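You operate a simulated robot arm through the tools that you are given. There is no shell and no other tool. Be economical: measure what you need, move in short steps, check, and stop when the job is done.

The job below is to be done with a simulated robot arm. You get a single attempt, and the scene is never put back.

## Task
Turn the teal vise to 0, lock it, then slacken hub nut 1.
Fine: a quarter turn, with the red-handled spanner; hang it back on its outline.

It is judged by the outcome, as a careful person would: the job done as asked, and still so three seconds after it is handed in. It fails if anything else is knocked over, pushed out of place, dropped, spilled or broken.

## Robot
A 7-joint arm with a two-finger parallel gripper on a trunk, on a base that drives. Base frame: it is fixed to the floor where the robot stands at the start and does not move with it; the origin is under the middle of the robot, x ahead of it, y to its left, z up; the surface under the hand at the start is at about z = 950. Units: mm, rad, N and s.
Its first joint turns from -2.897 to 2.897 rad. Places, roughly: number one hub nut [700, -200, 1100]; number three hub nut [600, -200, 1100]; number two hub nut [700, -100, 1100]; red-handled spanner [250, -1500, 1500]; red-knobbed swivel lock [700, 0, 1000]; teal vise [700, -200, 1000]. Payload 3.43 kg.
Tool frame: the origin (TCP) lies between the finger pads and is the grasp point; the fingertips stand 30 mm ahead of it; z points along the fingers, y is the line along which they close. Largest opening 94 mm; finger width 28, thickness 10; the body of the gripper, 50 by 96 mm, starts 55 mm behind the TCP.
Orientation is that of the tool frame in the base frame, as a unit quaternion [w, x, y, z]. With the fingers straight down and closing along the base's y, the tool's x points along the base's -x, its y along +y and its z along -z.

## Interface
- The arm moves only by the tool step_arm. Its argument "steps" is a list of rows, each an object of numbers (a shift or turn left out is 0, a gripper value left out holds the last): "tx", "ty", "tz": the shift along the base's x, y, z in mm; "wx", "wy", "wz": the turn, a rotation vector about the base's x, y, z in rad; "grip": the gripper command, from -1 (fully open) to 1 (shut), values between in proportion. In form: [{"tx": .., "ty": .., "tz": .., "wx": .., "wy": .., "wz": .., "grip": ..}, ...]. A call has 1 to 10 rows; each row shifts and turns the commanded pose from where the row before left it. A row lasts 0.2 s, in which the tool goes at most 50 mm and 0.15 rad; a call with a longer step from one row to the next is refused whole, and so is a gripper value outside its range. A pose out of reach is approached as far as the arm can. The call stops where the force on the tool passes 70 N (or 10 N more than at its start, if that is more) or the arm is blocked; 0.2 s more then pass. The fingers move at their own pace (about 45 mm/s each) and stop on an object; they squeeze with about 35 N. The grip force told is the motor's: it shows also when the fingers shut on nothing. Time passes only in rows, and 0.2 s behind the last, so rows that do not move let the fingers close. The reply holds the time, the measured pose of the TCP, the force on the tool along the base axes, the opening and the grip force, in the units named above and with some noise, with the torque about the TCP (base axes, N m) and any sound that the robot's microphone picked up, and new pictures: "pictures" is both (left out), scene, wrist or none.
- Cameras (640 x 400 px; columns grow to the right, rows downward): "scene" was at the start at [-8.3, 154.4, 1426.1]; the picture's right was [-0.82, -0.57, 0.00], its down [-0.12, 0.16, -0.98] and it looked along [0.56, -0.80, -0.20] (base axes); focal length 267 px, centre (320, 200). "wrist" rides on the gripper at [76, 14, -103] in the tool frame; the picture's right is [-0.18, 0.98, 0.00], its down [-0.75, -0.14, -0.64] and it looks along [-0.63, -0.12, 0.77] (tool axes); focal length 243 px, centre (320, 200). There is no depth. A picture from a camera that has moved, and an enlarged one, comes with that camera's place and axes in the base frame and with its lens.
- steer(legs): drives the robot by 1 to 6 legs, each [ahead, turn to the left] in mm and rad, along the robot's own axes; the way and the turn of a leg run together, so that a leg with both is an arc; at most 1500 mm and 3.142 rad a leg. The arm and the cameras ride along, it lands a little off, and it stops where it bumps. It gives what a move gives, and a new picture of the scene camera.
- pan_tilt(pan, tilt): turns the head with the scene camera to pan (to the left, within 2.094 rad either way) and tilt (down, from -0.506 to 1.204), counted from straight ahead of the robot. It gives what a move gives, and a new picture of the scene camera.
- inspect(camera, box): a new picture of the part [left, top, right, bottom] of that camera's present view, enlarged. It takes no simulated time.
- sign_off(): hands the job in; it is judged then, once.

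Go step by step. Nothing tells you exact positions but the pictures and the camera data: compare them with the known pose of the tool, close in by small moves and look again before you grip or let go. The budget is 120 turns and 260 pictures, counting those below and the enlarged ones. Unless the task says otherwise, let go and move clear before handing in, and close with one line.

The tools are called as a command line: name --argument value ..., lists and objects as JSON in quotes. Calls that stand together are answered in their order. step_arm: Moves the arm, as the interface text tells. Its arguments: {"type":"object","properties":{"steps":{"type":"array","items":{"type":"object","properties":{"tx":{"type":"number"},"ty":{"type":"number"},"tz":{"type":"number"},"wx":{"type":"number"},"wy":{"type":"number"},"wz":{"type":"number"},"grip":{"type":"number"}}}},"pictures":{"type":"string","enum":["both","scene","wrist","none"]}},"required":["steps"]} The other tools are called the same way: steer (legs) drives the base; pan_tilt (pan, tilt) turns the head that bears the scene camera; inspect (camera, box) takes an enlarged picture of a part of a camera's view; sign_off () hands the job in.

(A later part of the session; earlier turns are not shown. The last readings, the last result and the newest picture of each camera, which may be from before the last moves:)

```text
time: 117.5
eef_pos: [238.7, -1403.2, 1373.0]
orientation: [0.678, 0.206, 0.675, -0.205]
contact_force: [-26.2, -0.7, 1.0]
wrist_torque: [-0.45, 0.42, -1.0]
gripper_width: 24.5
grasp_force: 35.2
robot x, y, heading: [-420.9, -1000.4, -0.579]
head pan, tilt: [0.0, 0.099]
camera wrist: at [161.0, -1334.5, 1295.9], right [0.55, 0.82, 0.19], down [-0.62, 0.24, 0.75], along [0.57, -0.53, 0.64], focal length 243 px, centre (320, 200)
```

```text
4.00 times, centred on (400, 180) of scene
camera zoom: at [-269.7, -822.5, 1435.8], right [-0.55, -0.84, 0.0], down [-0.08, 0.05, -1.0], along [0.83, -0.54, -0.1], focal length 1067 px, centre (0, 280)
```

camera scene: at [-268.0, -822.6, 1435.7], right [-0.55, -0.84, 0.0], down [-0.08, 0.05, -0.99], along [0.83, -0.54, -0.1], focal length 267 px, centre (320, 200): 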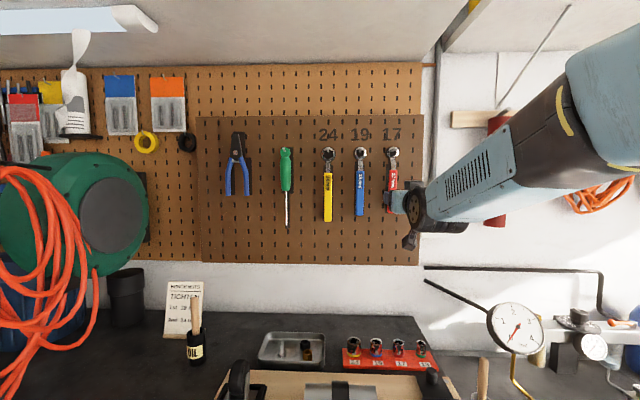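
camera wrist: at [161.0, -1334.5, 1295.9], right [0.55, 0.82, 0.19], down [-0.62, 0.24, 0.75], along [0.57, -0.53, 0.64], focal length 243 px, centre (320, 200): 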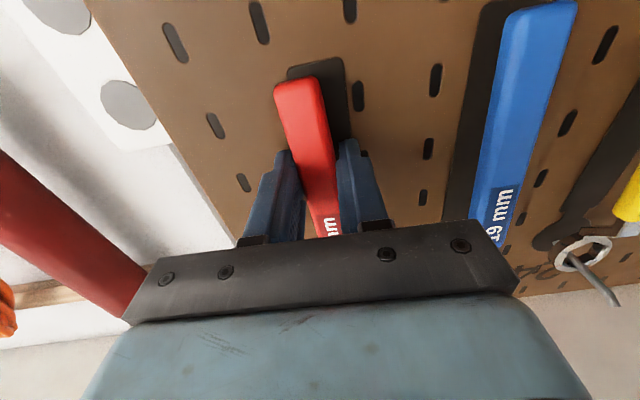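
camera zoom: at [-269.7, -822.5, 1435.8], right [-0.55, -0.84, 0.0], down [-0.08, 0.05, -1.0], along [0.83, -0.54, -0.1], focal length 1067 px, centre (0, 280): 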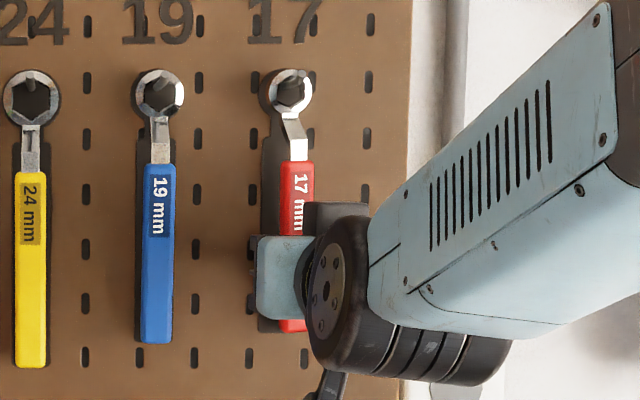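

The handle is held at 24.5 mm. I lift a few millimetres to float the ring on its peg, then draw straight out.

step_arm --steps '[{"tz": 4, "tx": -2, "ty": 2}, {"tz": 3, "tx": -3, "ty": 2}, {"tx": -6.7, "ty": 4.4}]' --pictures "wrist"

inspect --camera "scene" --box '[370, 130, 420, 180]'

```text
time: 118.3
eef_pos: [227.3, -1393.2, 1377.8]
orientation: [0.679, 0.207, 0.674, -0.205]
contact_force: [-0.4, 0.4, -1.3]
wrist_torque: [0.01, -0.01, -0.01]
gripper_width: 22.9
grasp_force: 35.4
robot x, y, heading: [-423.6, -1003.0, -0.575]
head pan, tilt: [0.0, 0.099]
camera wrist: at [150.0, -1325.2, 1301.6], right [0.55, 0.82, 0.19], down [-0.62, 0.24, 0.75], along [0.57, -0.52, 0.63], focal length 243 px, centre (320, 200)
```

wrist: 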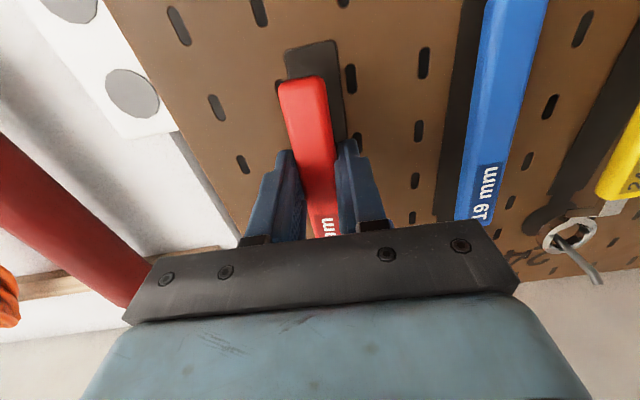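

```text
8.00 times, centred on (395, 155) of scene
camera zoom: at [-267.7, -822.8, 1435.7], right [-0.55, -0.84, 0.0], down [-0.08, 0.05, -0.99], along [0.83, -0.54, -0.1], focal length 2133 px, centre (-280, 560)
```

zoom: 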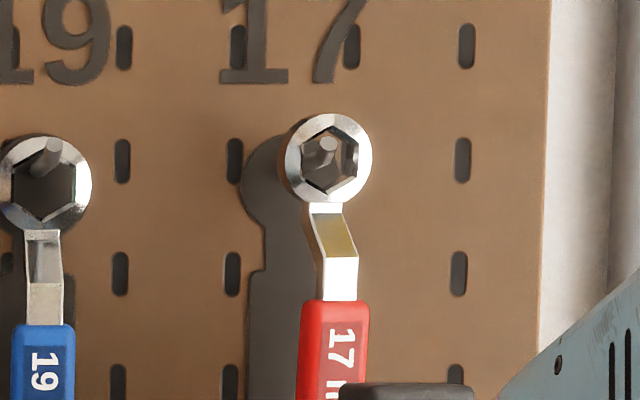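

The peg is centred in the ring. I pull out along the peg's slight upward slope.

step_arm --steps '[{"tx": -8.3, "ty": 5.5, "tz": 1.2}, {"tx": -8.3, "ty": 5.5, "tz": 1.2}, {"tx": -8.3, "ty": 5.5, "tz": 1.2}, {"tx": -8.3, "ty": 5.5, "tz": 1.2}, {"tx": -8.3, "ty": 5.5, "tz": 1}]' --pictures "wrist"

inspect --camera "scene" --box '[360, 120, 440, 200]'

```text
time: 119.5
eef_pos: [184.5, -1367.5, 1384.2]
orientation: [0.679, 0.206, 0.675, -0.205]
contact_force: [-0.3, -0.2, -1.7]
wrist_torque: [0.02, -0.01, -0.01]
gripper_width: 22.8
grasp_force: 34.9
robot x, y, heading: [-421.3, -1001.6, -0.576]
head pan, tilt: [0.0, 0.099]
camera wrist: at [106.7, -1298.3, 1308.2], right [0.55, 0.82, 0.19], down [-0.62, 0.24, 0.75], along [0.57, -0.53, 0.64], focal length 243 px, centre (320, 200)
```

wrist: 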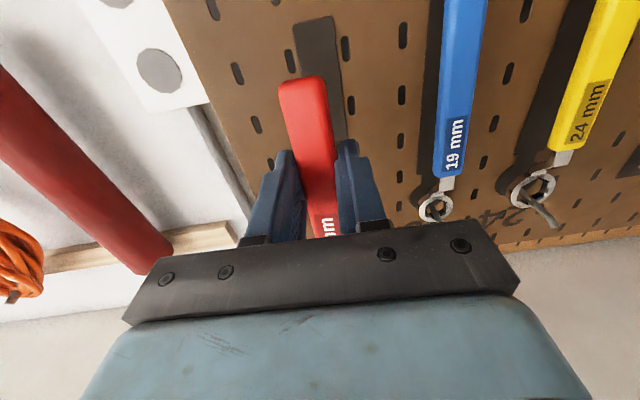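

```text
5.00 times, centred on (400, 160) of scene
camera zoom: at [-267.8, -822.7, 1435.6], right [-0.55, -0.84, 0.0], down [-0.08, 0.05, -0.99], along [0.83, -0.54, -0.1], focal length 1333 px, centre (-80, 400)
```

zoom: 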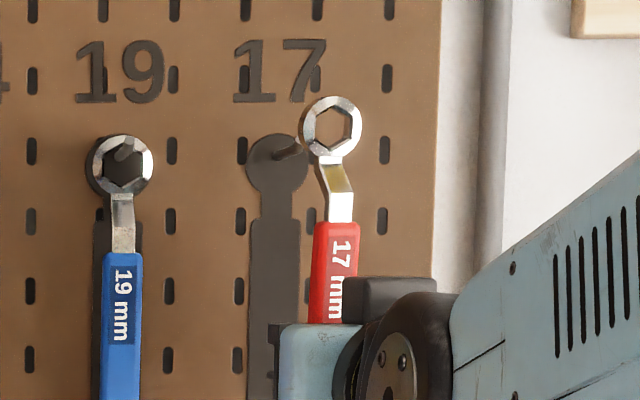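

The ring is off its peg and the spanner is firmly held; its outline is visible on the board. I retreat from the wall, then turn the hand downward.

step_arm --steps '[{"tx": -40, "ty": 26}, {"tx": -40, "ty": 26}, {"tx": -40, "ty": 26}, {"tx": -40, "ty": 26}]' --pictures "none"

step_arm --steps '[{"wx": 0.0786, "wy": 0.119}, {"wx": 0.0786, "wy": 0.119}, {"wx": 0.0786, "wy": 0.119}, {"wx": 0.0786, "wy": 0.119}, {"wx": 0.0786, "wy": 0.119}, {"wx": 0.0786, "wy": 0.119}, {"wx": 0.0786, "wy": 0.119}, {"wx": 0.0786, "wy": 0.119}, {"wx": 0.0786, "wy": 0.119}, {"wx": 0.0786, "wy": 0.119}]' --pictures "none"

step_arm --steps '[{"wx": 0.0786, "wy": 0.119}]' --pictures "both"

```text
time: 120.5
eef_pos: [24.6, -1264.1, 1382.5]
orientation: [0.679, 0.206, 0.674, -0.204]
contact_force: [1.9, -0.4, -2.1]
wrist_torque: [-0.03, 0.01, -0.03]
gripper_width: 23.1
grasp_force: 35.3
robot x, y, heading: [-425.5, -1003.4, -0.579]
head pan, tilt: [0.0, 0.099]
```

```text
time: 122.7
eef_pos: [25.0, -1261.8, 1385.6]
orientation: [0.07, 0.288, 0.955, -0.024]
contact_force: [-0.2, 0.6, -1.4]
wrist_torque: [0.01, -0.01, -0.03]
gripper_width: 22.5
grasp_force: 35.1
robot x, y, heading: [-421.6, -1001.0, -0.573]
head pan, tilt: [0.0, 0.099]
```

```text
time: 123.1
eef_pos: [25.4, -1262.7, 1385.1]
orientation: [0.003, 0.289, 0.957, -0.004]
contact_force: [-0.3, -0.2, -0.1]
wrist_torque: [0.02, -0.01, 0.01]
gripper_width: 22.7
grasp_force: 34.8
robot x, y, heading: [-422.8, -1001.1, -0.574]
head pan, tilt: [0.0, 0.099]
camera scene: at [-268.2, -822.4, 1435.7], right [-0.55, -0.84, 0.0], down [-0.08, 0.05, -0.99], along [0.83, -0.54, -0.1], focal length 267 px, centre (320, 200)
camera wrist: at [-31.4, -1207.7, 1487.6], right [0.7, 0.72, -0.01], down [0.55, -0.53, 0.65], along [0.46, -0.46, -0.76], focal length 243 px, centre (320, 200)
```

scene: 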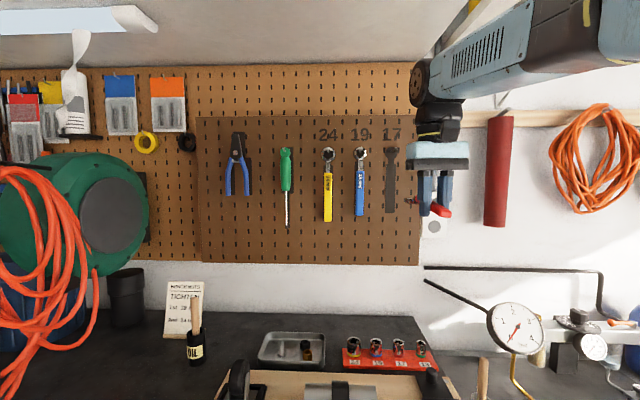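
wrist: 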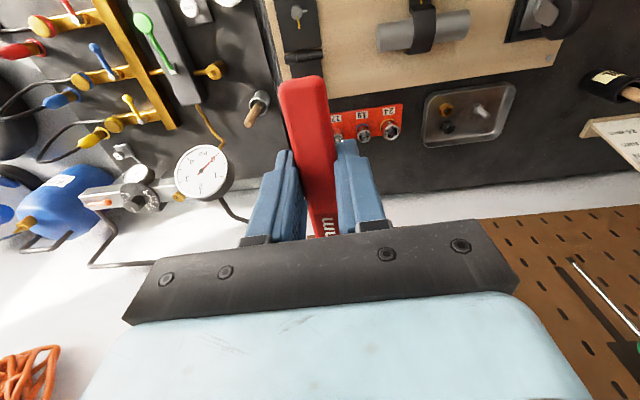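

The tool points down with the spanner held level. I zoom in on it for its geometry.

inspect --camera "scene" --box '[395, 135, 475, 235]'

```text
4.00 times, centred on (435, 185) of scene
camera zoom: at [-268.2, -822.4, 1435.7], right [-0.55, -0.84, 0.0], down [-0.08, 0.05, -0.99], along [0.83, -0.54, -0.1], focal length 1067 px, centre (-140, 260)
```

zoom: 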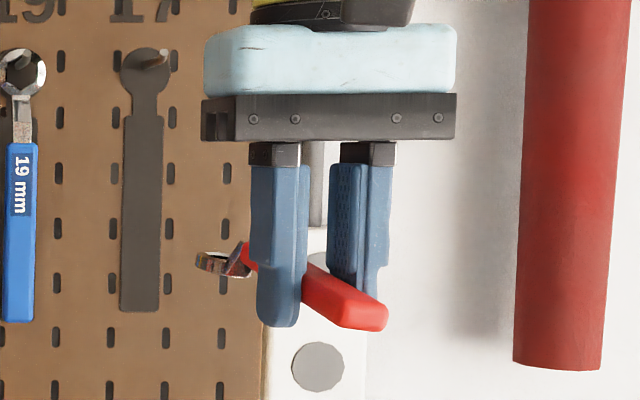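

I yaw the hand so that I can see the spanner side-on, to judge how level the ring is.

step_arm --steps '[{"wz": 0.15}, {"wz": 0.15}, {"wz": 0.15}, {"wz": 0.15}, {"wz": 0.15}, {"wz": 0.15}, {"wz": 0.15}, {"wz": 0.15}]' --pictures "none"

inspect --camera "scene" --box '[375, 145, 475, 225]'

```text
time: 124.9
eef_pos: [25.8, -1262.7, 1384.3]
orientation: [0.005, -0.304, 0.953, -0.002]
contact_force: [0.4, 0.0, -1.4]
wrist_torque: [-0.01, 0.02, -0.02]
gripper_width: 21.2
grasp_force: 34.8
robot x, y, heading: [-421.7, -1000.2, -0.577]
head pan, tilt: [0.0, 0.099]
```

```text
5.00 times, centred on (425, 185) of scene
camera zoom: at [-267.9, -822.6, 1435.6], right [-0.55, -0.84, 0.0], down [-0.08, 0.05, -0.99], along [0.83, -0.54, -0.1], focal length 1333 px, centre (-205, 275)
```

zoom: 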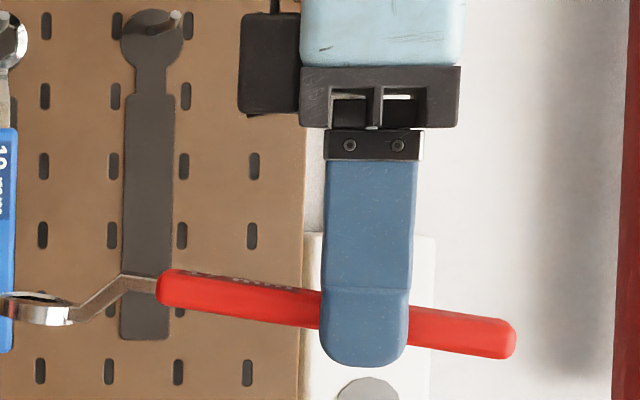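

The spanner is tilted about 0.115 rad in the grip (ring end high), ring 121 mm from the TCP. I'll level it at the vise. Now I back away and drive back along the bench.

steer --legs '[[-200, 0], [0, 0.5], [0, 0.5], [0, 0.55]]'

```text
time: 130.7
eef_pos: [-195.1, -548.1, 1385.3]
orientation: [-0.004, 0.802, -0.598, 0.0]
contact_force: [0.4, -0.5, -1.9]
wrist_torque: [0.02, 0.0, -0.01]
gripper_width: 21.1
grasp_force: 35.2
robot x, y, heading: [-544.1, -950.0, 0.71]
head pan, tilt: [0.0, 0.099]
stopped in leg 4: the robot was blocked; the commanded pose is now the measured one
camera scene: at [-672.5, -747.2, 1435.7], right [0.65, -0.76, 0.0], down [-0.08, -0.06, -0.99], along [0.76, 0.64, -0.1], focal length 267 px, centre (320, 200)
```

scene: 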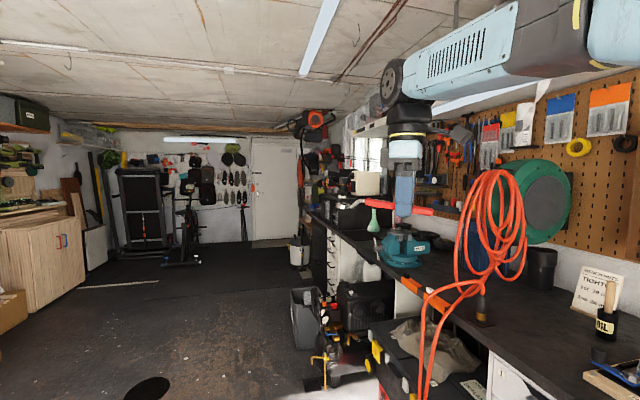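

The turn stopped at heading 0.71. I look down around the base on the bench side.

pan_tilt --pan -1.2 --tilt 0.95

pan_tilt --pan -0.2 --tilt 0.85

```text
time: 132.1
eef_pos: [-193.2, -548.7, 1384.6]
orientation: [-0.004, 0.802, -0.597, -0.001]
contact_force: [0.0, 0.6, -0.8]
wrist_torque: [0.0, 0.03, -0.01]
gripper_width: 21.1
grasp_force: 35.7
robot x, y, heading: [-540.9, -948.6, 0.703]
head pan, tilt: [-1.201, 0.949]
camera scene: at [-679.0, -841.1, 1361.2], right [-0.48, -0.88, 0.0], down [-0.72, 0.39, -0.58], along [0.51, -0.28, -0.81], focal length 267 px, centre (320, 200)
```

scene: 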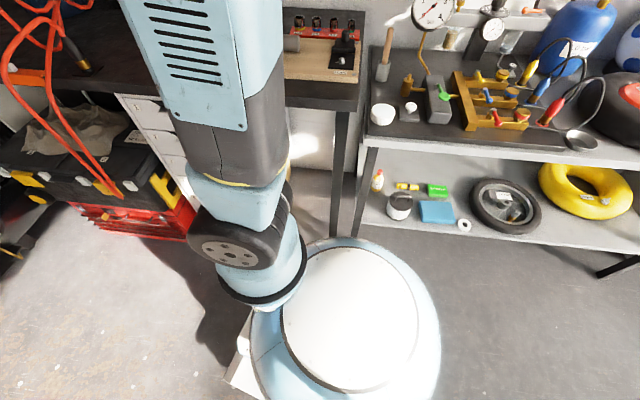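

```text
time: 133.4
eef_pos: [-193.8, -548.8, 1385.7]
orientation: [-0.005, 0.803, -0.596, -0.001]
contact_force: [-0.8, -0.5, -1.2]
wrist_torque: [-0.05, -0.02, 0.01]
gripper_width: 21.3
grasp_force: 34.8
robot x, y, heading: [-544.7, -951.7, 0.709]
head pan, tilt: [-0.201, 0.85]
camera scene: at [-674.5, -768.8, 1368.6], right [0.48, -0.88, 0.0], down [-0.66, -0.36, -0.66], along [0.58, 0.32, -0.75], focal length 267 px, centre (320, 200)
```

scene: 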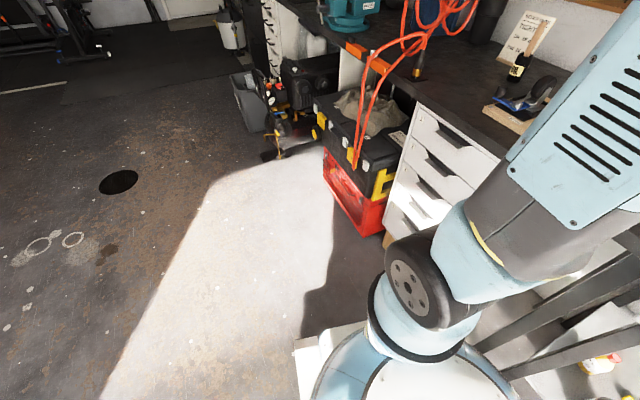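

The base's right side is near the table legs. I back away 250 mm first, then finish the turn.

steer --legs '[[-250, 0]]'

steer --legs '[[0, 0.35]]'

```text
time: 135.2
eef_pos: [-381.6, -710.6, 1383.2]
orientation: [-0.005, 0.801, -0.599, -0.001]
contact_force: [1.0, -0.6, -0.9]
wrist_torque: [-0.07, -0.01, 0.0]
gripper_width: 21.4
grasp_force: 35.0
robot x, y, heading: [-733.6, -1106.2, 0.697]
head pan, tilt: [-0.201, 0.85]
camera scene: at [-862.4, -927.8, 1368.6], right [0.48, -0.88, 0.0], down [-0.66, -0.36, -0.66], along [0.58, 0.31, -0.75], focal length 267 px, centre (320, 200)
```

scene: 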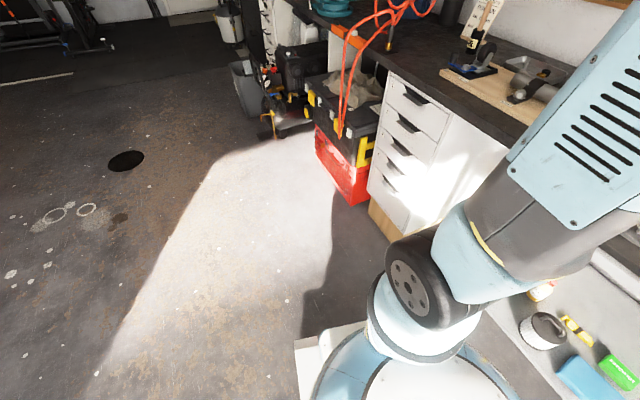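

```text
time: 136.8
eef_pos: [-541.6, -614.1, 1385.5]
orientation: [-0.005, 0.893, -0.45, -0.002]
contact_force: [0.6, -0.1, -1.6]
wrist_torque: [-0.04, -0.01, -0.01]
gripper_width: 21.3
grasp_force: 34.9
robot x, y, heading: [-716.8, -1119.1, 1.049]
head pan, tilt: [-0.201, 0.85]
camera scene: at [-899.2, -994.2, 1368.6], right [0.75, -0.66, 0.0], down [-0.5, -0.56, -0.66], along [0.44, 0.49, -0.75], focal length 267 px, centre (320, 200)
```

scene: 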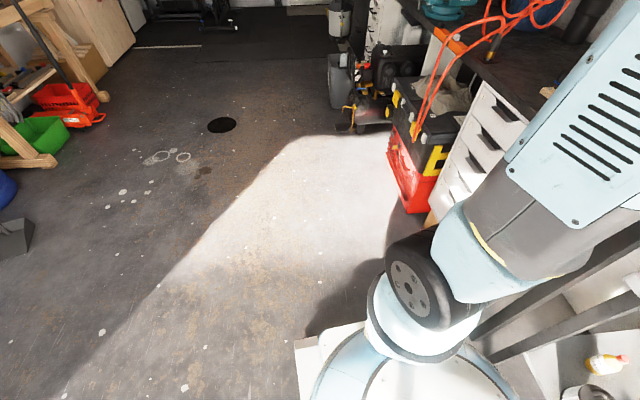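

Clear now. I drive along the bench, then turn to face the vise.

steer --legs '[[1270, 0.02]]'

steer --legs '[[0, -0.5], [0, -0.5]]'

pan_tilt --pan -0.3 --tilt 0.5

```text
time: 143.1
eef_pos: [32.3, 455.5, 1384.9]
orientation: [-0.005, 0.901, -0.434, -0.001]
contact_force: [0.4, 0.4, -0.9]
wrist_torque: [-0.02, 0.0, 0.01]
gripper_width: 21.4
grasp_force: 35.2
robot x, y, heading: [-130.4, -52.6, 1.08]
head pan, tilt: [-0.201, 0.85]
camera scene: at [-313.6, 65.5, 1368.6], right [0.77, -0.64, 0.0], down [-0.48, -0.58, -0.66], along [0.42, 0.51, -0.75], focal length 267 px, centre (320, 200)
```

scene: 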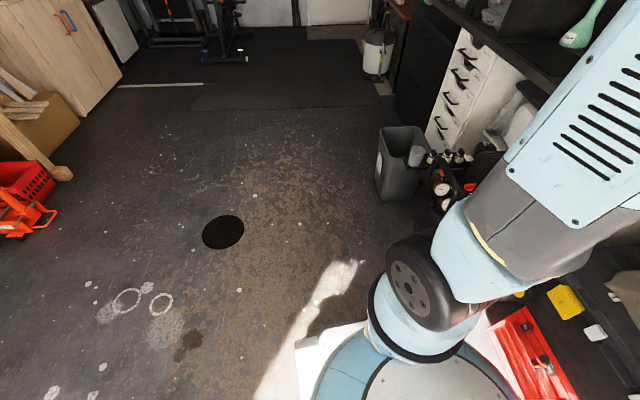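

```text
time: 146.6
eef_pos: [387.7, 85.7, 1386.2]
orientation: [0.005, -0.58, 0.815, -0.001]
contact_force: [-0.1, -0.6, -1.9]
wrist_torque: [-0.01, -0.01, 0.01]
gripper_width: 21.3
grasp_force: 35.3
robot x, y, heading: [-128.1, -3.9, 0.08]
head pan, tilt: [-0.201, 0.85]
camera scene: at [-131.7, 221.4, 1368.6], right [-0.12, -0.99, 0.0], down [-0.75, 0.09, -0.66], along [0.65, -0.08, -0.75], focal length 267 px, centre (320, 200)
```

scene: 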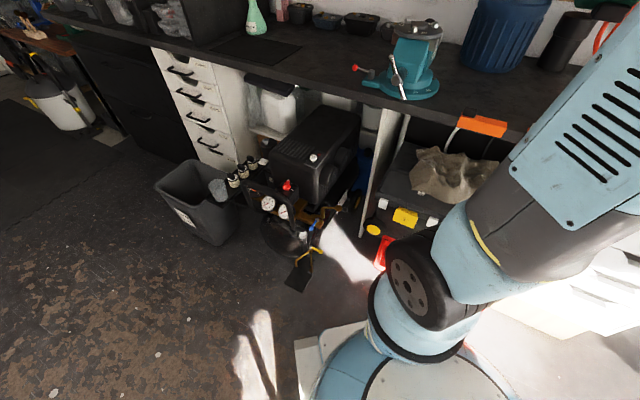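

```text
time: 147.5
eef_pos: [389.5, 86.7, 1386.7]
orientation: [0.004, -0.58, 0.815, -0.001]
contact_force: [0.3, 0.7, -1.0]
wrist_torque: [-0.06, 0.03, -0.04]
gripper_width: 21.3
grasp_force: 35.4
robot x, y, heading: [-133.6, 2.8, 0.078]
head pan, tilt: [-0.3, 0.499]
camera scene: at [-120.5, 211.1, 1398.5], right [-0.22, -0.98, 0.0], down [-0.47, 0.11, -0.88], along [0.86, -0.19, -0.48], focal length 267 px, centre (320, 200)
```

scene: 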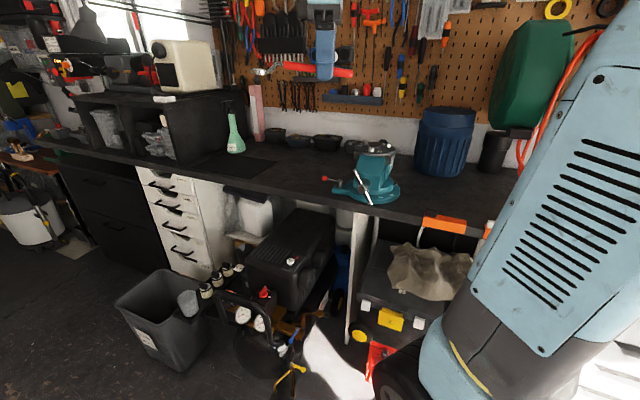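

I drive the last 140 mm in and look closely at the hub nuts.

steer --legs '[[140, -0.05]]'

inspect --camera "scene" --box '[335, 140, 435, 220]'

```text
time: 148.8
eef_pos: [532.0, 66.4, 1387.0]
orientation: [0.004, -0.559, 0.829, -0.001]
contact_force: [1.5, 0.6, -0.5]
wrist_torque: [-0.03, 0.0, -0.01]
gripper_width: 21.2
grasp_force: 35.4
robot x, y, heading: [10.3, 14.5, 0.029]
head pan, tilt: [-0.3, 0.499]
camera scene: at [29.4, 220.2, 1398.6], right [-0.27, -0.96, 0.0], down [-0.46, 0.13, -0.88], along [0.85, -0.24, -0.48], focal length 267 px, centre (320, 200)
```

scene: 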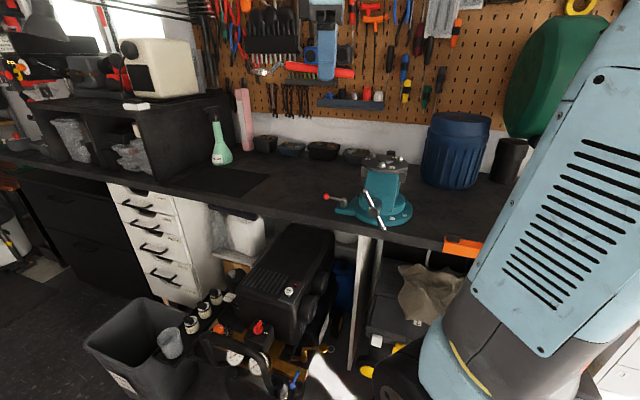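

```text
5.00 times, centred on (385, 180) of scene
camera zoom: at [29.4, 220.2, 1398.6], right [-0.27, -0.96, 0.0], down [-0.46, 0.13, -0.88], along [0.85, -0.24, -0.48], focal length 1333 px, centre (-5, 300)
```

zoom: 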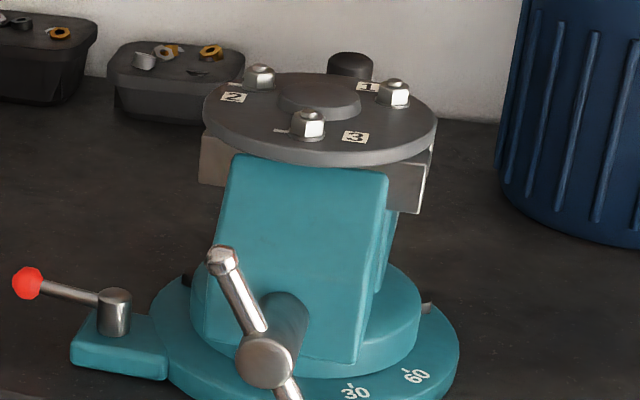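

Vise, lever and nuts look as left. I turn the hand back and bring the wrist camera over for a close top view of nut 1.

step_arm --steps '[{"wz": -0.148, "ty": -15}, {"wz": -0.148, "ty": -15}, {"wz": -0.148, "ty": -15}, {"wz": -0.148, "ty": -15}, {"wz": -0.148, "ty": -15, "tz": -20}, {"wz": -0.148, "ty": -15, "tz": -30}, {"wz": -0.148, "ty": -15, "tz": -40}, {"wz": -0.148, "ty": -15, "tz": -30, "tx": 10}]' --pictures "wrist"

```text
time: 150.6
eef_pos: [542.5, -55.2, 1268.2]
orientation: [0.003, -0.001, 1.0, -0.003]
contact_force: [-0.1, -0.4, -1.3]
wrist_torque: [-0.02, 0.04, 0.05]
gripper_width: 21.0
grasp_force: 34.7
robot x, y, heading: [8.8, 13.2, 0.03]
head pan, tilt: [-0.3, 0.499]
camera wrist: at [463.4, -40.2, 1370.2], right [0.18, 0.98, -0.01], down [0.75, -0.14, 0.65], along [0.64, -0.12, -0.76], focal length 243 px, centre (320, 200)
```

wrist: 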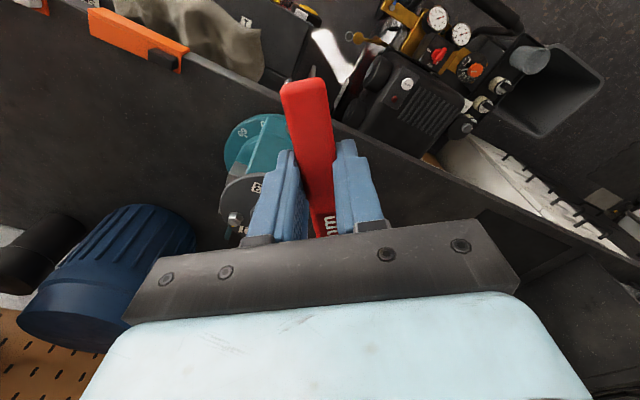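

I shift forward so nut 1 comes clear of the hand in the picture.

step_arm --steps '[{"tx": 40, "ty": 10}, {"tx": 40, "ty": 15}]' --pictures "none"

inspect --camera "wrist" --box '[150, 100, 290, 220]'

```text
time: 151.2
eef_pos: [619.3, -29.5, 1267.8]
orientation: [0.005, -0.003, 1.0, -0.004]
contact_force: [0.2, -1.0, -0.4]
wrist_torque: [0.01, -0.01, 0.0]
gripper_width: 21.2
grasp_force: 34.6
robot x, y, heading: [9.9, 10.9, 0.025]
head pan, tilt: [-0.3, 0.499]
```

```text
3.33 times, centred on (220, 160) of wrist
camera zoom: at [540.8, -14.8, 1371.1], right [0.18, 0.98, -0.01], down [0.75, -0.13, 0.65], along [0.64, -0.12, -0.76], focal length 809 px, centre (653, 333)
```

zoom: 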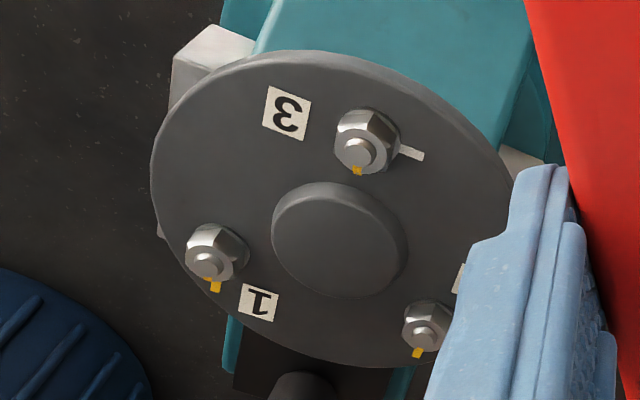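

Nut 1 triangulates to (676,-201,1134). I zoom more to read its hexagon's orientation, and the ring's in the scene view.

inspect --camera "wrist" --box '[180, 152, 212, 172]'

inspect --camera "scene" --box '[395, 150, 431, 172]'

```text
16.00 times, centred on (196, 162) of wrist
camera zoom: at [540.8, -14.8, 1371.1], right [0.18, 0.98, -0.01], down [0.75, -0.13, 0.65], along [0.64, -0.12, -0.76], focal length 3882 px, centre (2304, 808)
```

zoom: 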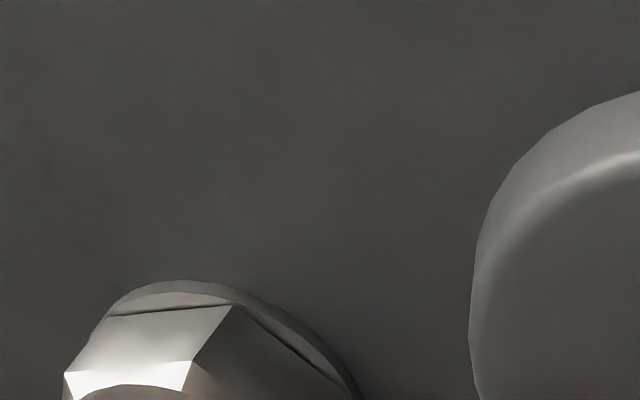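

```text
16.00 times, centred on (413, 161) of scene
camera zoom: at [28.6, 220.2, 1398.6], right [-0.27, -0.96, 0.0], down [-0.46, 0.13, -0.88], along [0.85, -0.24, -0.48], focal length 4266 px, centre (-1168, 824)
```

zoom: 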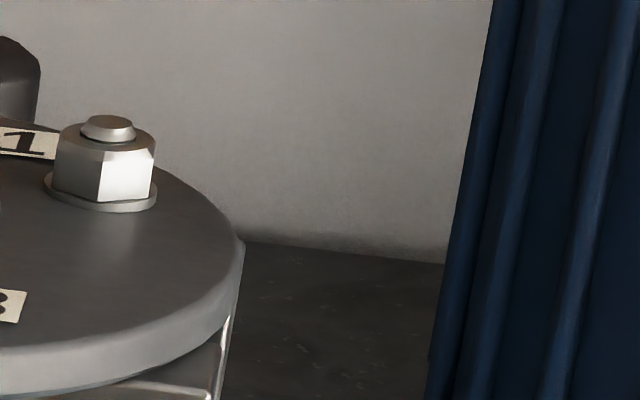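

inspect --camera "wrist" --box '[172, 165, 204, 185]'

inspect --camera "scene" --box '[386, 150, 418, 170]'

```text
16.00 times, centred on (188, 175) of wrist
camera zoom: at [540.8, -14.8, 1371.1], right [0.18, 0.98, -0.01], down [0.75, -0.13, 0.65], along [0.64, -0.12, -0.76], focal length 3882 px, centre (2432, 600)
```

zoom: 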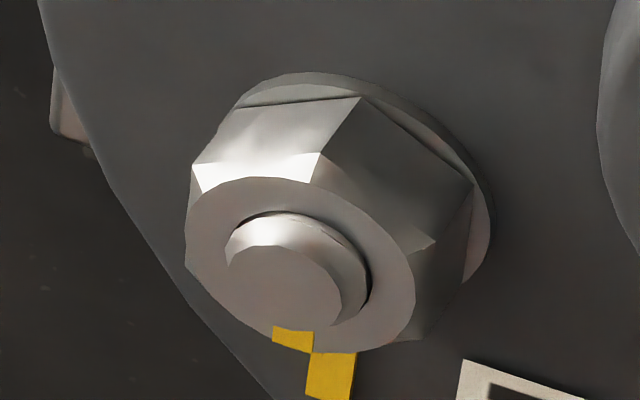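

```text
16.00 times, centred on (402, 160) of scene
camera zoom: at [28.6, 220.2, 1398.6], right [-0.27, -0.96, 0.0], down [-0.46, 0.13, -0.88], along [0.85, -0.24, -0.48], focal length 4266 px, centre (-992, 840)
```

zoom: 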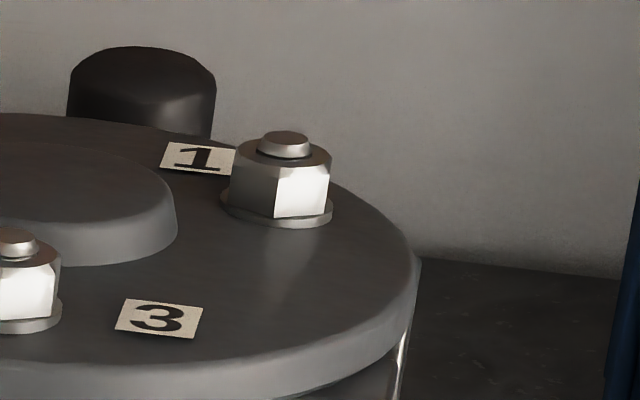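

The nut's corners lie at about 26°+60k, and the ring's hexagon has a corner along the handle, so I'll seat it with the handle toward 146° and swing to 236°. I set that yaw, level the spanner and bring the ring above nut 1.

step_arm --steps '[{"wz": -0.146, "tx": -10, "ty": -20}, {"wz": -0.146, "tx": -10, "ty": -20}, {"wz": -0.146, "tx": -10, "ty": -20}, {"wz": -0.146, "tx": -11, "ty": -20}, {"wx": 0.0635, "wy": 0.0959, "ty": -20}, {"tz": -34}, {"tz": -34}]' --pictures "wrist"

inspect --camera "scene" --box '[355, 130, 435, 180]'

```text
time: 152.8
eef_pos: [580.5, -128.8, 1198.9]
orientation: [-0.053, 0.286, 0.957, 0.012]
contact_force: [0.1, 0.3, -0.8]
wrist_torque: [-0.01, 0.0, -0.01]
gripper_width: 21.4
grasp_force: 35.2
robot x, y, heading: [8.3, 7.6, 0.026]
head pan, tilt: [-0.3, 0.499]
camera wrist: at [534.0, -81.9, 1309.4], right [0.69, 0.72, -0.03], down [0.61, -0.56, 0.56], along [0.39, -0.4, -0.83], focal length 243 px, centre (320, 200)
```

wrist: 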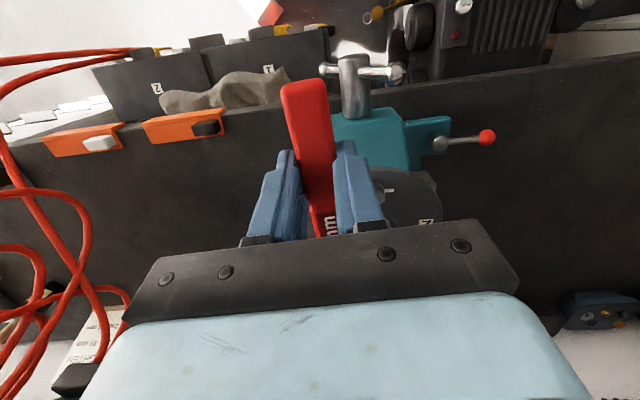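

```text
8.00 times, centred on (395, 155) of scene
camera zoom: at [29.1, 220.3, 1398.6], right [-0.27, -0.96, 0.0], down [-0.46, 0.13, -0.88], along [0.85, -0.24, -0.48], focal length 2133 px, centre (-280, 560)
```

zoom: 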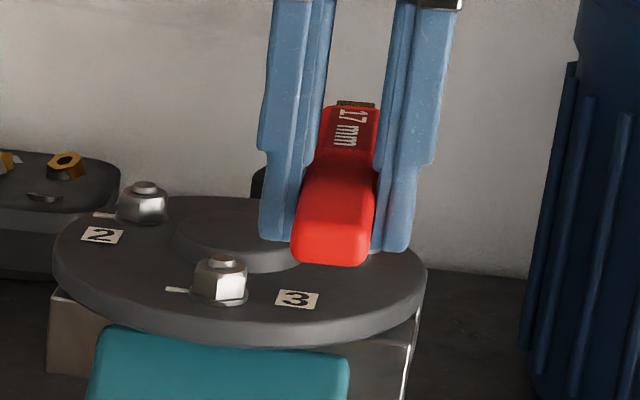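

From here the handle hides the ring from the camera. The other seating, handle toward 206°, is better to see; I lift and test whether the wrist can swing to 296°.

step_arm --steps '[{"tz": 45}, {"tx": -10, "ty": -30, "tz": 20, "wz": 0.15}, {"ty": -30, "wz": 0.15}, {"wz": 0.15, "ty": -30}, {"wz": 0.15}, {"wz": 0.15}, {"wz": 0.15}, {"wz": 0.15}, {"wz": 0.15}, {"wz": 0.15}]' --pictures "none"

step_arm --steps '[{"wz": 0.15}, {"wz": 0.15}, {"wz": 0.15}, {"wz": 0.15}, {"wz": 0.15}, {"wz": 0.15}, {"wz": 0.15}, {"wz": 0.15}, {"wz": 0.07}]' --pictures "scene"

```text
time: 155.0
eef_pos: [571.3, -218.3, 1264.5]
orientation: [-0.047, -0.376, 0.925, -0.023]
contact_force: [-1.2, -0.1, -2.0]
wrist_torque: [-0.02, 0.05, 0.01]
gripper_width: 21.4
grasp_force: 34.8
robot x, y, heading: [11.7, 11.4, 0.032]
head pan, tilt: [-0.3, 0.499]
```

```text
time: 157.0
eef_pos: [571.5, -217.9, 1263.5]
orientation: [0.024, 0.851, -0.522, 0.047]
contact_force: [0.1, 0.8, -0.8]
wrist_torque: [-0.02, -0.06, -0.04]
gripper_width: 21.4
grasp_force: 34.7
robot x, y, heading: [7.0, 14.2, 0.031]
head pan, tilt: [-0.3, 0.499]
camera scene: at [29.3, 220.3, 1398.6], right [-0.27, -0.96, 0.0], down [-0.46, 0.13, -0.88], along [0.85, -0.24, -0.48], focal length 267 px, centre (320, 200)
```

scene: 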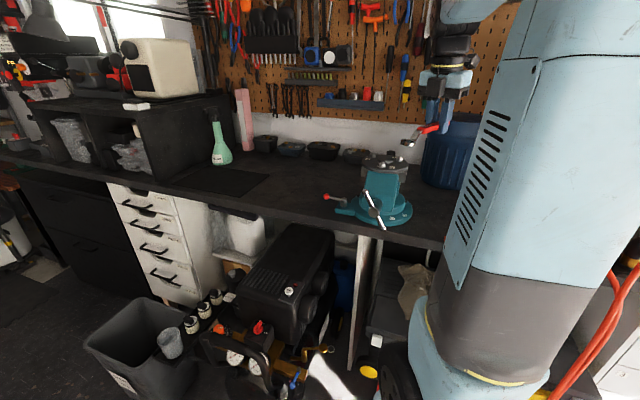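

The wrist reaches that. I turn back to the 206° seating and bring the ring above nut 1.

step_arm --steps '[{"wz": -0.15}, {"wz": -0.15}, {"wz": -0.15}, {"wz": -0.15}, {"wz": -0.15}, {"wz": -0.15}, {"wz": -0.15}, {"wz": -0.15}, {"wz": -0.15}, {"wz": -0.15}]' --pictures "none"

step_arm --steps '[{"wz": -0.07, "tx": -4, "ty": -33}, {"tz": -33}, {"tz": -30}]' --pictures "none"

inspect --camera "scene" --box '[370, 125, 450, 175]'

```text
time: 159.2
eef_pos: [570.4, -217.5, 1265.1]
orientation: [-0.051, -0.265, 0.963, -0.018]
contact_force: [-0.4, -0.3, -1.8]
wrist_torque: [-0.02, 0.03, 0.0]
gripper_width: 21.2
grasp_force: 35.0
robot x, y, heading: [10.5, 8.7, 0.03]
head pan, tilt: [-0.3, 0.499]
```

```text
time: 160.0
eef_pos: [565.6, -251.9, 1200.2]
orientation: [-0.051, -0.232, 0.971, -0.015]
contact_force: [-0.4, 0.6, -0.3]
wrist_torque: [0.01, 0.02, 0.03]
gripper_width: 21.0
grasp_force: 34.6
robot x, y, heading: [5.7, 11.8, 0.025]
head pan, tilt: [-0.3, 0.499]
```

```text
8.00 times, centred on (410, 150) of scene
camera zoom: at [29.2, 220.3, 1398.6], right [-0.27, -0.96, 0.0], down [-0.46, 0.13, -0.88], along [0.85, -0.24, -0.48], focal length 2133 px, centre (-400, 600)
```

zoom: 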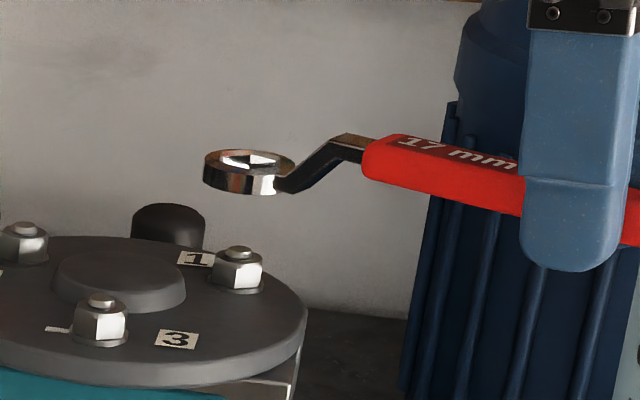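

A clear view: ring level and nearly over nut 1. I lower 15 mm and compare again.

step_arm --steps '[{"tz": -8, "ty": -1}, {"tz": -8}]' --pictures "none"

inspect --camera "scene" --box '[385, 138, 425, 163]'

```text
time: 160.6
eef_pos: [565.2, -250.5, 1184.6]
orientation: [-0.051, -0.233, 0.971, -0.017]
contact_force: [-0.7, -0.4, -0.2]
wrist_torque: [-0.01, 0.04, 0.01]
gripper_width: 21.1
grasp_force: 34.9
robot x, y, heading: [8.2, 12.1, 0.026]
head pan, tilt: [-0.3, 0.499]
```

```text
16.00 times, centred on (405, 150) of scene
camera zoom: at [29.3, 220.3, 1398.6], right [-0.27, -0.96, 0.0], down [-0.46, 0.13, -0.88], along [0.85, -0.24, -0.48], focal length 4266 px, centre (-1040, 992)
```

zoom: 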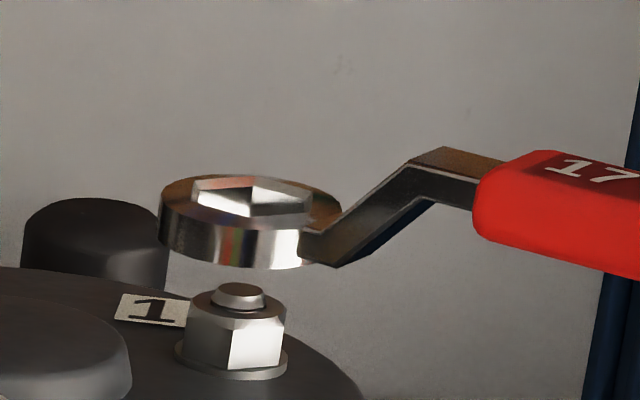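

Orientation and sideways alignment look right. I shift 1 mm right and lower until the ring reaches the nut.

step_arm --steps '[{"tx": -0.3, "ty": -0.9, "tz": -4}, {"tz": -4}, {"tz": -3}]' --pictures "none"

inspect --camera "scene" --box '[385, 138, 425, 163]'

```text
time: 161.4
eef_pos: [565.8, -252.1, 1174.2]
orientation: [-0.05, -0.233, 0.971, -0.015]
contact_force: [0.3, 0.4, -0.6]
wrist_torque: [-0.07, 0.02, 0.07]
gripper_width: 21.3
grasp_force: 34.6
robot x, y, heading: [12.8, 14.3, 0.03]
head pan, tilt: [-0.3, 0.499]
```

```text
16.00 times, centred on (405, 150) of scene
camera zoom: at [29.3, 220.3, 1398.6], right [-0.27, -0.96, 0.0], down [-0.46, 0.13, -0.88], along [0.85, -0.24, -0.48], focal length 4266 px, centre (-1040, 992)
```

zoom: 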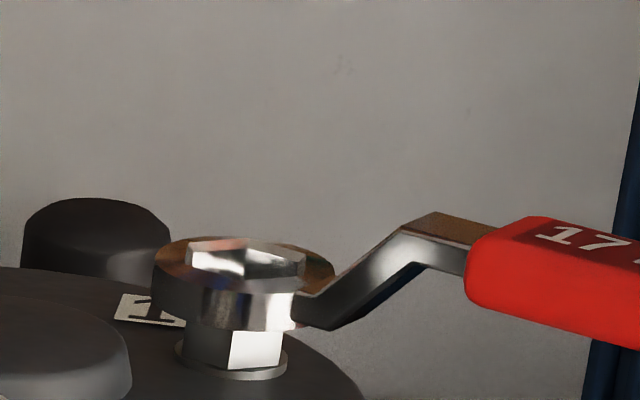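

No contact yet. I go on down in small steps, watching the force.

step_arm --steps '[{"tz": -1.5}, {"tz": -1.5}, {"tz": -1.5}]' --pictures "none"

inspect --camera "scene" --box '[385, 138, 425, 163]'

```text
time: 162.2
eef_pos: [566.2, -253.1, 1170.1]
orientation: [-0.051, -0.233, 0.971, -0.016]
contact_force: [0.9, 0.6, 8.7]
wrist_torque: [0.38, -1.04, -0.03]
gripper_width: 21.1
grasp_force: 34.5
robot x, y, heading: [8.6, 14.6, 0.03]
head pan, tilt: [-0.3, 0.499]
```

```text
16.00 times, centred on (405, 150) of scene
camera zoom: at [29.0, 220.4, 1398.6], right [-0.27, -0.96, 0.0], down [-0.46, 0.13, -0.88], along [0.85, -0.24, -0.48], focal length 4266 px, centre (-1040, 992)
```

zoom: 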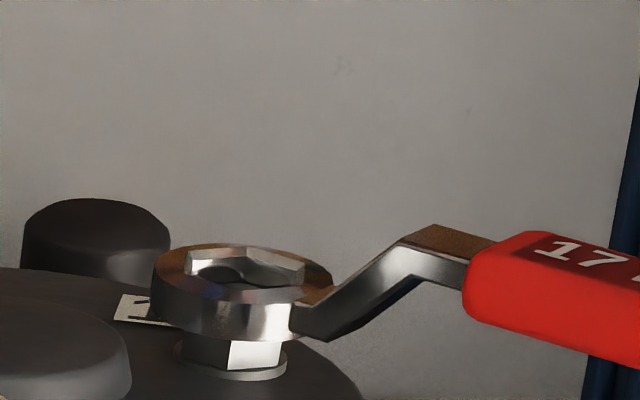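

Light contact: the ring rests on the nut's top. I zoom in to see which way it must shift.

inspect --camera "scene" --box '[392, 150, 410, 163]'

```text
16.00 times, centred on (401, 156) of scene
camera zoom: at [29.0, 220.4, 1398.6], right [-0.27, -0.96, 0.0], down [-0.46, 0.13, -0.88], along [0.85, -0.24, -0.48], focal length 4266 px, centre (-976, 896)
```

zoom: 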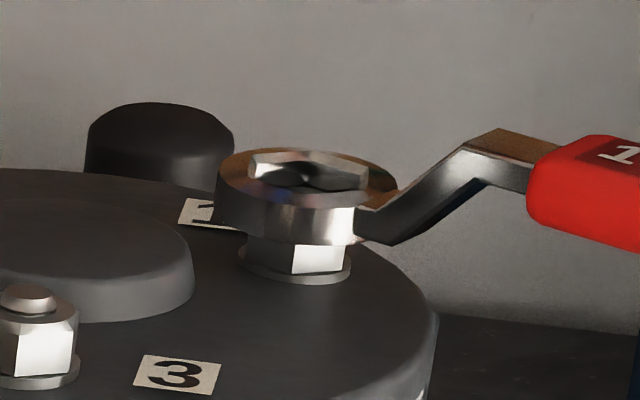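

Lateral alignment is good; the picture and the torque (contact on the far side of the ring) both say the ring must go about 3 mm farther from the camera. I lift, shift and feel again.

step_arm --steps '[{"tz": 2}, {"tx": 2.5, "ty": -1.6}, {"tz": -2}, {"tz": -1.5}, {"tz": -1}]' --pictures "none"

inspect --camera "scene" --box '[385, 138, 425, 163]'

```text
time: 163.4
eef_pos: [570.3, -254.4, 1168.4]
orientation: [-0.051, -0.231, 0.971, -0.015]
contact_force: [1.0, -2.3, 3.5]
wrist_torque: [0.1, -0.44, -0.23]
gripper_width: 21.7
grasp_force: 35.1
robot x, y, heading: [6.5, 10.6, 0.027]
head pan, tilt: [-0.3, 0.499]
```

```text
16.00 times, centred on (405, 150) of scene
camera zoom: at [29.2, 220.2, 1398.6], right [-0.27, -0.96, 0.0], down [-0.46, 0.13, -0.88], along [0.85, -0.24, -0.48], focal length 4266 px, centre (-1040, 992)
```

zoom: 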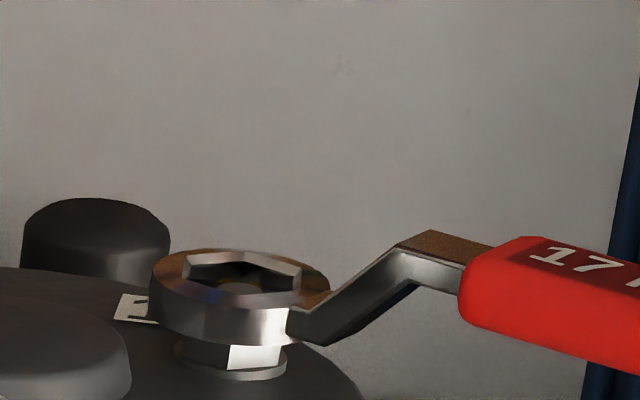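

The ring has dropped a bit and the force fell, so it's starting over the nut. I press down gently.

step_arm --steps '[{"tz": -1.5}, {"tz": -1.5}, {"tz": -1}]' --pictures "none"

inspect --camera "scene" --box '[385, 138, 425, 163]'

```text
time: 164.2
eef_pos: [570.1, -254.7, 1161.9]
orientation: [-0.053, -0.232, 0.971, -0.015]
contact_force: [4.1, -1.8, 0.8]
wrist_torque: [0.03, -0.27, -0.46]
gripper_width: 21.5
grasp_force: 35.3
robot x, y, heading: [10.2, 10.4, 0.028]
head pan, tilt: [-0.3, 0.499]
```

```text
16.00 times, centred on (405, 150) of scene
camera zoom: at [29.5, 220.2, 1398.6], right [-0.27, -0.96, 0.0], down [-0.46, 0.13, -0.88], along [0.85, -0.24, -0.48], focal length 4266 px, centre (-1040, 992)
```

zoom: 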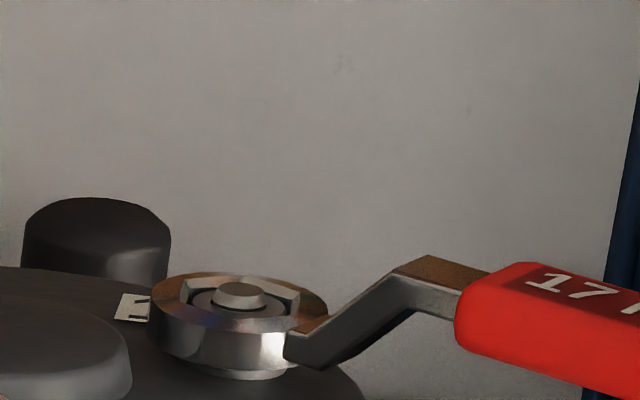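

The ring is fully over nut 1. Now I turn it counter-clockwise about the nut, starting with a small arc and watching the force.

step_arm --steps '[{"tx": 4.7, "ty": -8.4, "wz": 0.08}, {"tx": 5.4, "ty": -8, "wz": 0.08}, {"tx": 5.9, "ty": -7.4, "wz": 0.08}]' --pictures "none"

inspect --camera "scene" --box '[385, 138, 425, 163]'

```text
time: 165.0
eef_pos: [585.9, -277.4, 1161.7]
orientation: [-0.05, -0.347, 0.936, -0.021]
contact_force: [-1.8, 0.4, -4.8]
wrist_torque: [-0.31, 0.64, -0.5]
gripper_width: 21.5
grasp_force: 34.9
robot x, y, heading: [9.3, 9.1, 0.026]
head pan, tilt: [-0.3, 0.499]
```

```text
16.00 times, centred on (405, 150) of scene
camera zoom: at [29.3, 220.3, 1398.6], right [-0.27, -0.96, 0.0], down [-0.46, 0.13, -0.88], along [0.85, -0.24, -0.48], focal length 4266 px, centre (-1040, 992)
```

zoom: 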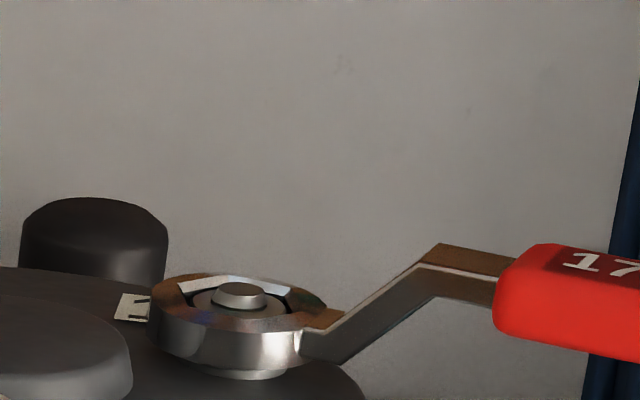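

Turning smoothly at low force. I continue the arc.

step_arm --steps '[{"tx": 6.6, "ty": -7, "wz": 0.08}, {"tx": 7.1, "ty": -6.5, "wz": 0.08}, {"tx": 7.6, "ty": -5.9, "wz": 0.08}, {"tx": 8.1, "ty": -5.3, "wz": 0.08}, {"tx": 8.3, "ty": -4.5, "wz": 0.08}, {"tx": 8.8, "ty": -3.9, "wz": 0.08}]' --pictures "none"

inspect --camera "scene" --box '[345, 138, 445, 218]'

```text
time: 166.4
eef_pos: [631.9, -311.5, 1162.3]
orientation: [-0.042, -0.559, 0.828, -0.033]
contact_force: [2.3, -10.1, 9.4]
wrist_torque: [0.72, -0.43, -0.88]
gripper_width: 21.4
grasp_force: 34.5
robot x, y, heading: [4.0, 10.2, 0.029]
head pan, tilt: [-0.3, 0.499]
```

```text
5.00 times, centred on (395, 178) of scene
camera zoom: at [29.1, 219.9, 1398.7], right [-0.27, -0.96, 0.0], down [-0.46, 0.13, -0.88], along [0.85, -0.24, -0.48], focal length 1333 px, centre (-55, 310)
```

zoom: 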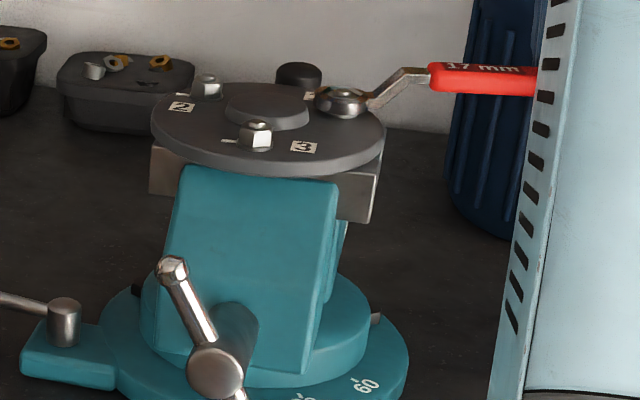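

The vise holds still and the nut follows; about 41° done. On with the arc.

step_arm --steps '[{"tx": 9.1, "ty": -3.2, "wz": 0.08}, {"tx": 9.3, "ty": -2.5, "wz": 0.08}, {"tx": 9.5, "ty": -1.7, "wz": 0.08}, {"tx": 9.4, "ty": -0.9, "wz": 0.08}, {"tx": 9.6, "ty": -0.2, "wz": 0.08}, {"tx": 9.6, "ty": 0.6, "wz": 0.08}]' --pictures "none"

inspect --camera "scene" --box '[385, 138, 425, 163]'

```text
time: 167.8
eef_pos: [687.2, -319.0, 1163.0]
orientation: [0.034, 0.74, -0.67, 0.042]
contact_force: [8.4, -18.3, -3.6]
wrist_torque: [-1.0, -0.27, -0.9]
gripper_width: 21.4
grasp_force: 35.4
robot x, y, heading: [11.2, 8.6, 0.03]
head pan, tilt: [-0.3, 0.499]
```

```text
16.00 times, centred on (405, 150) of scene
camera zoom: at [30.1, 219.4, 1398.7], right [-0.27, -0.96, 0.0], down [-0.46, 0.13, -0.88], along [0.84, -0.24, -0.48], focal length 4266 px, centre (-1040, 992)
```

zoom: 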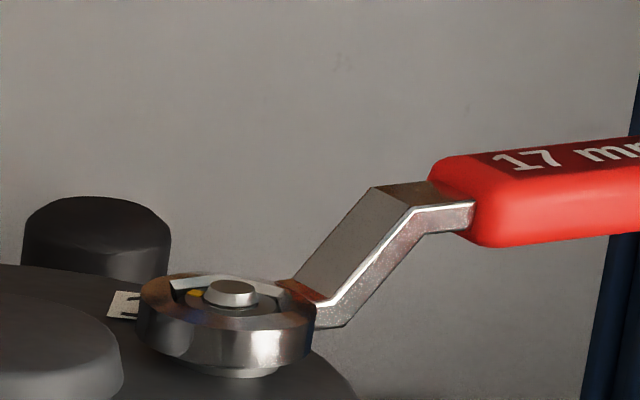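

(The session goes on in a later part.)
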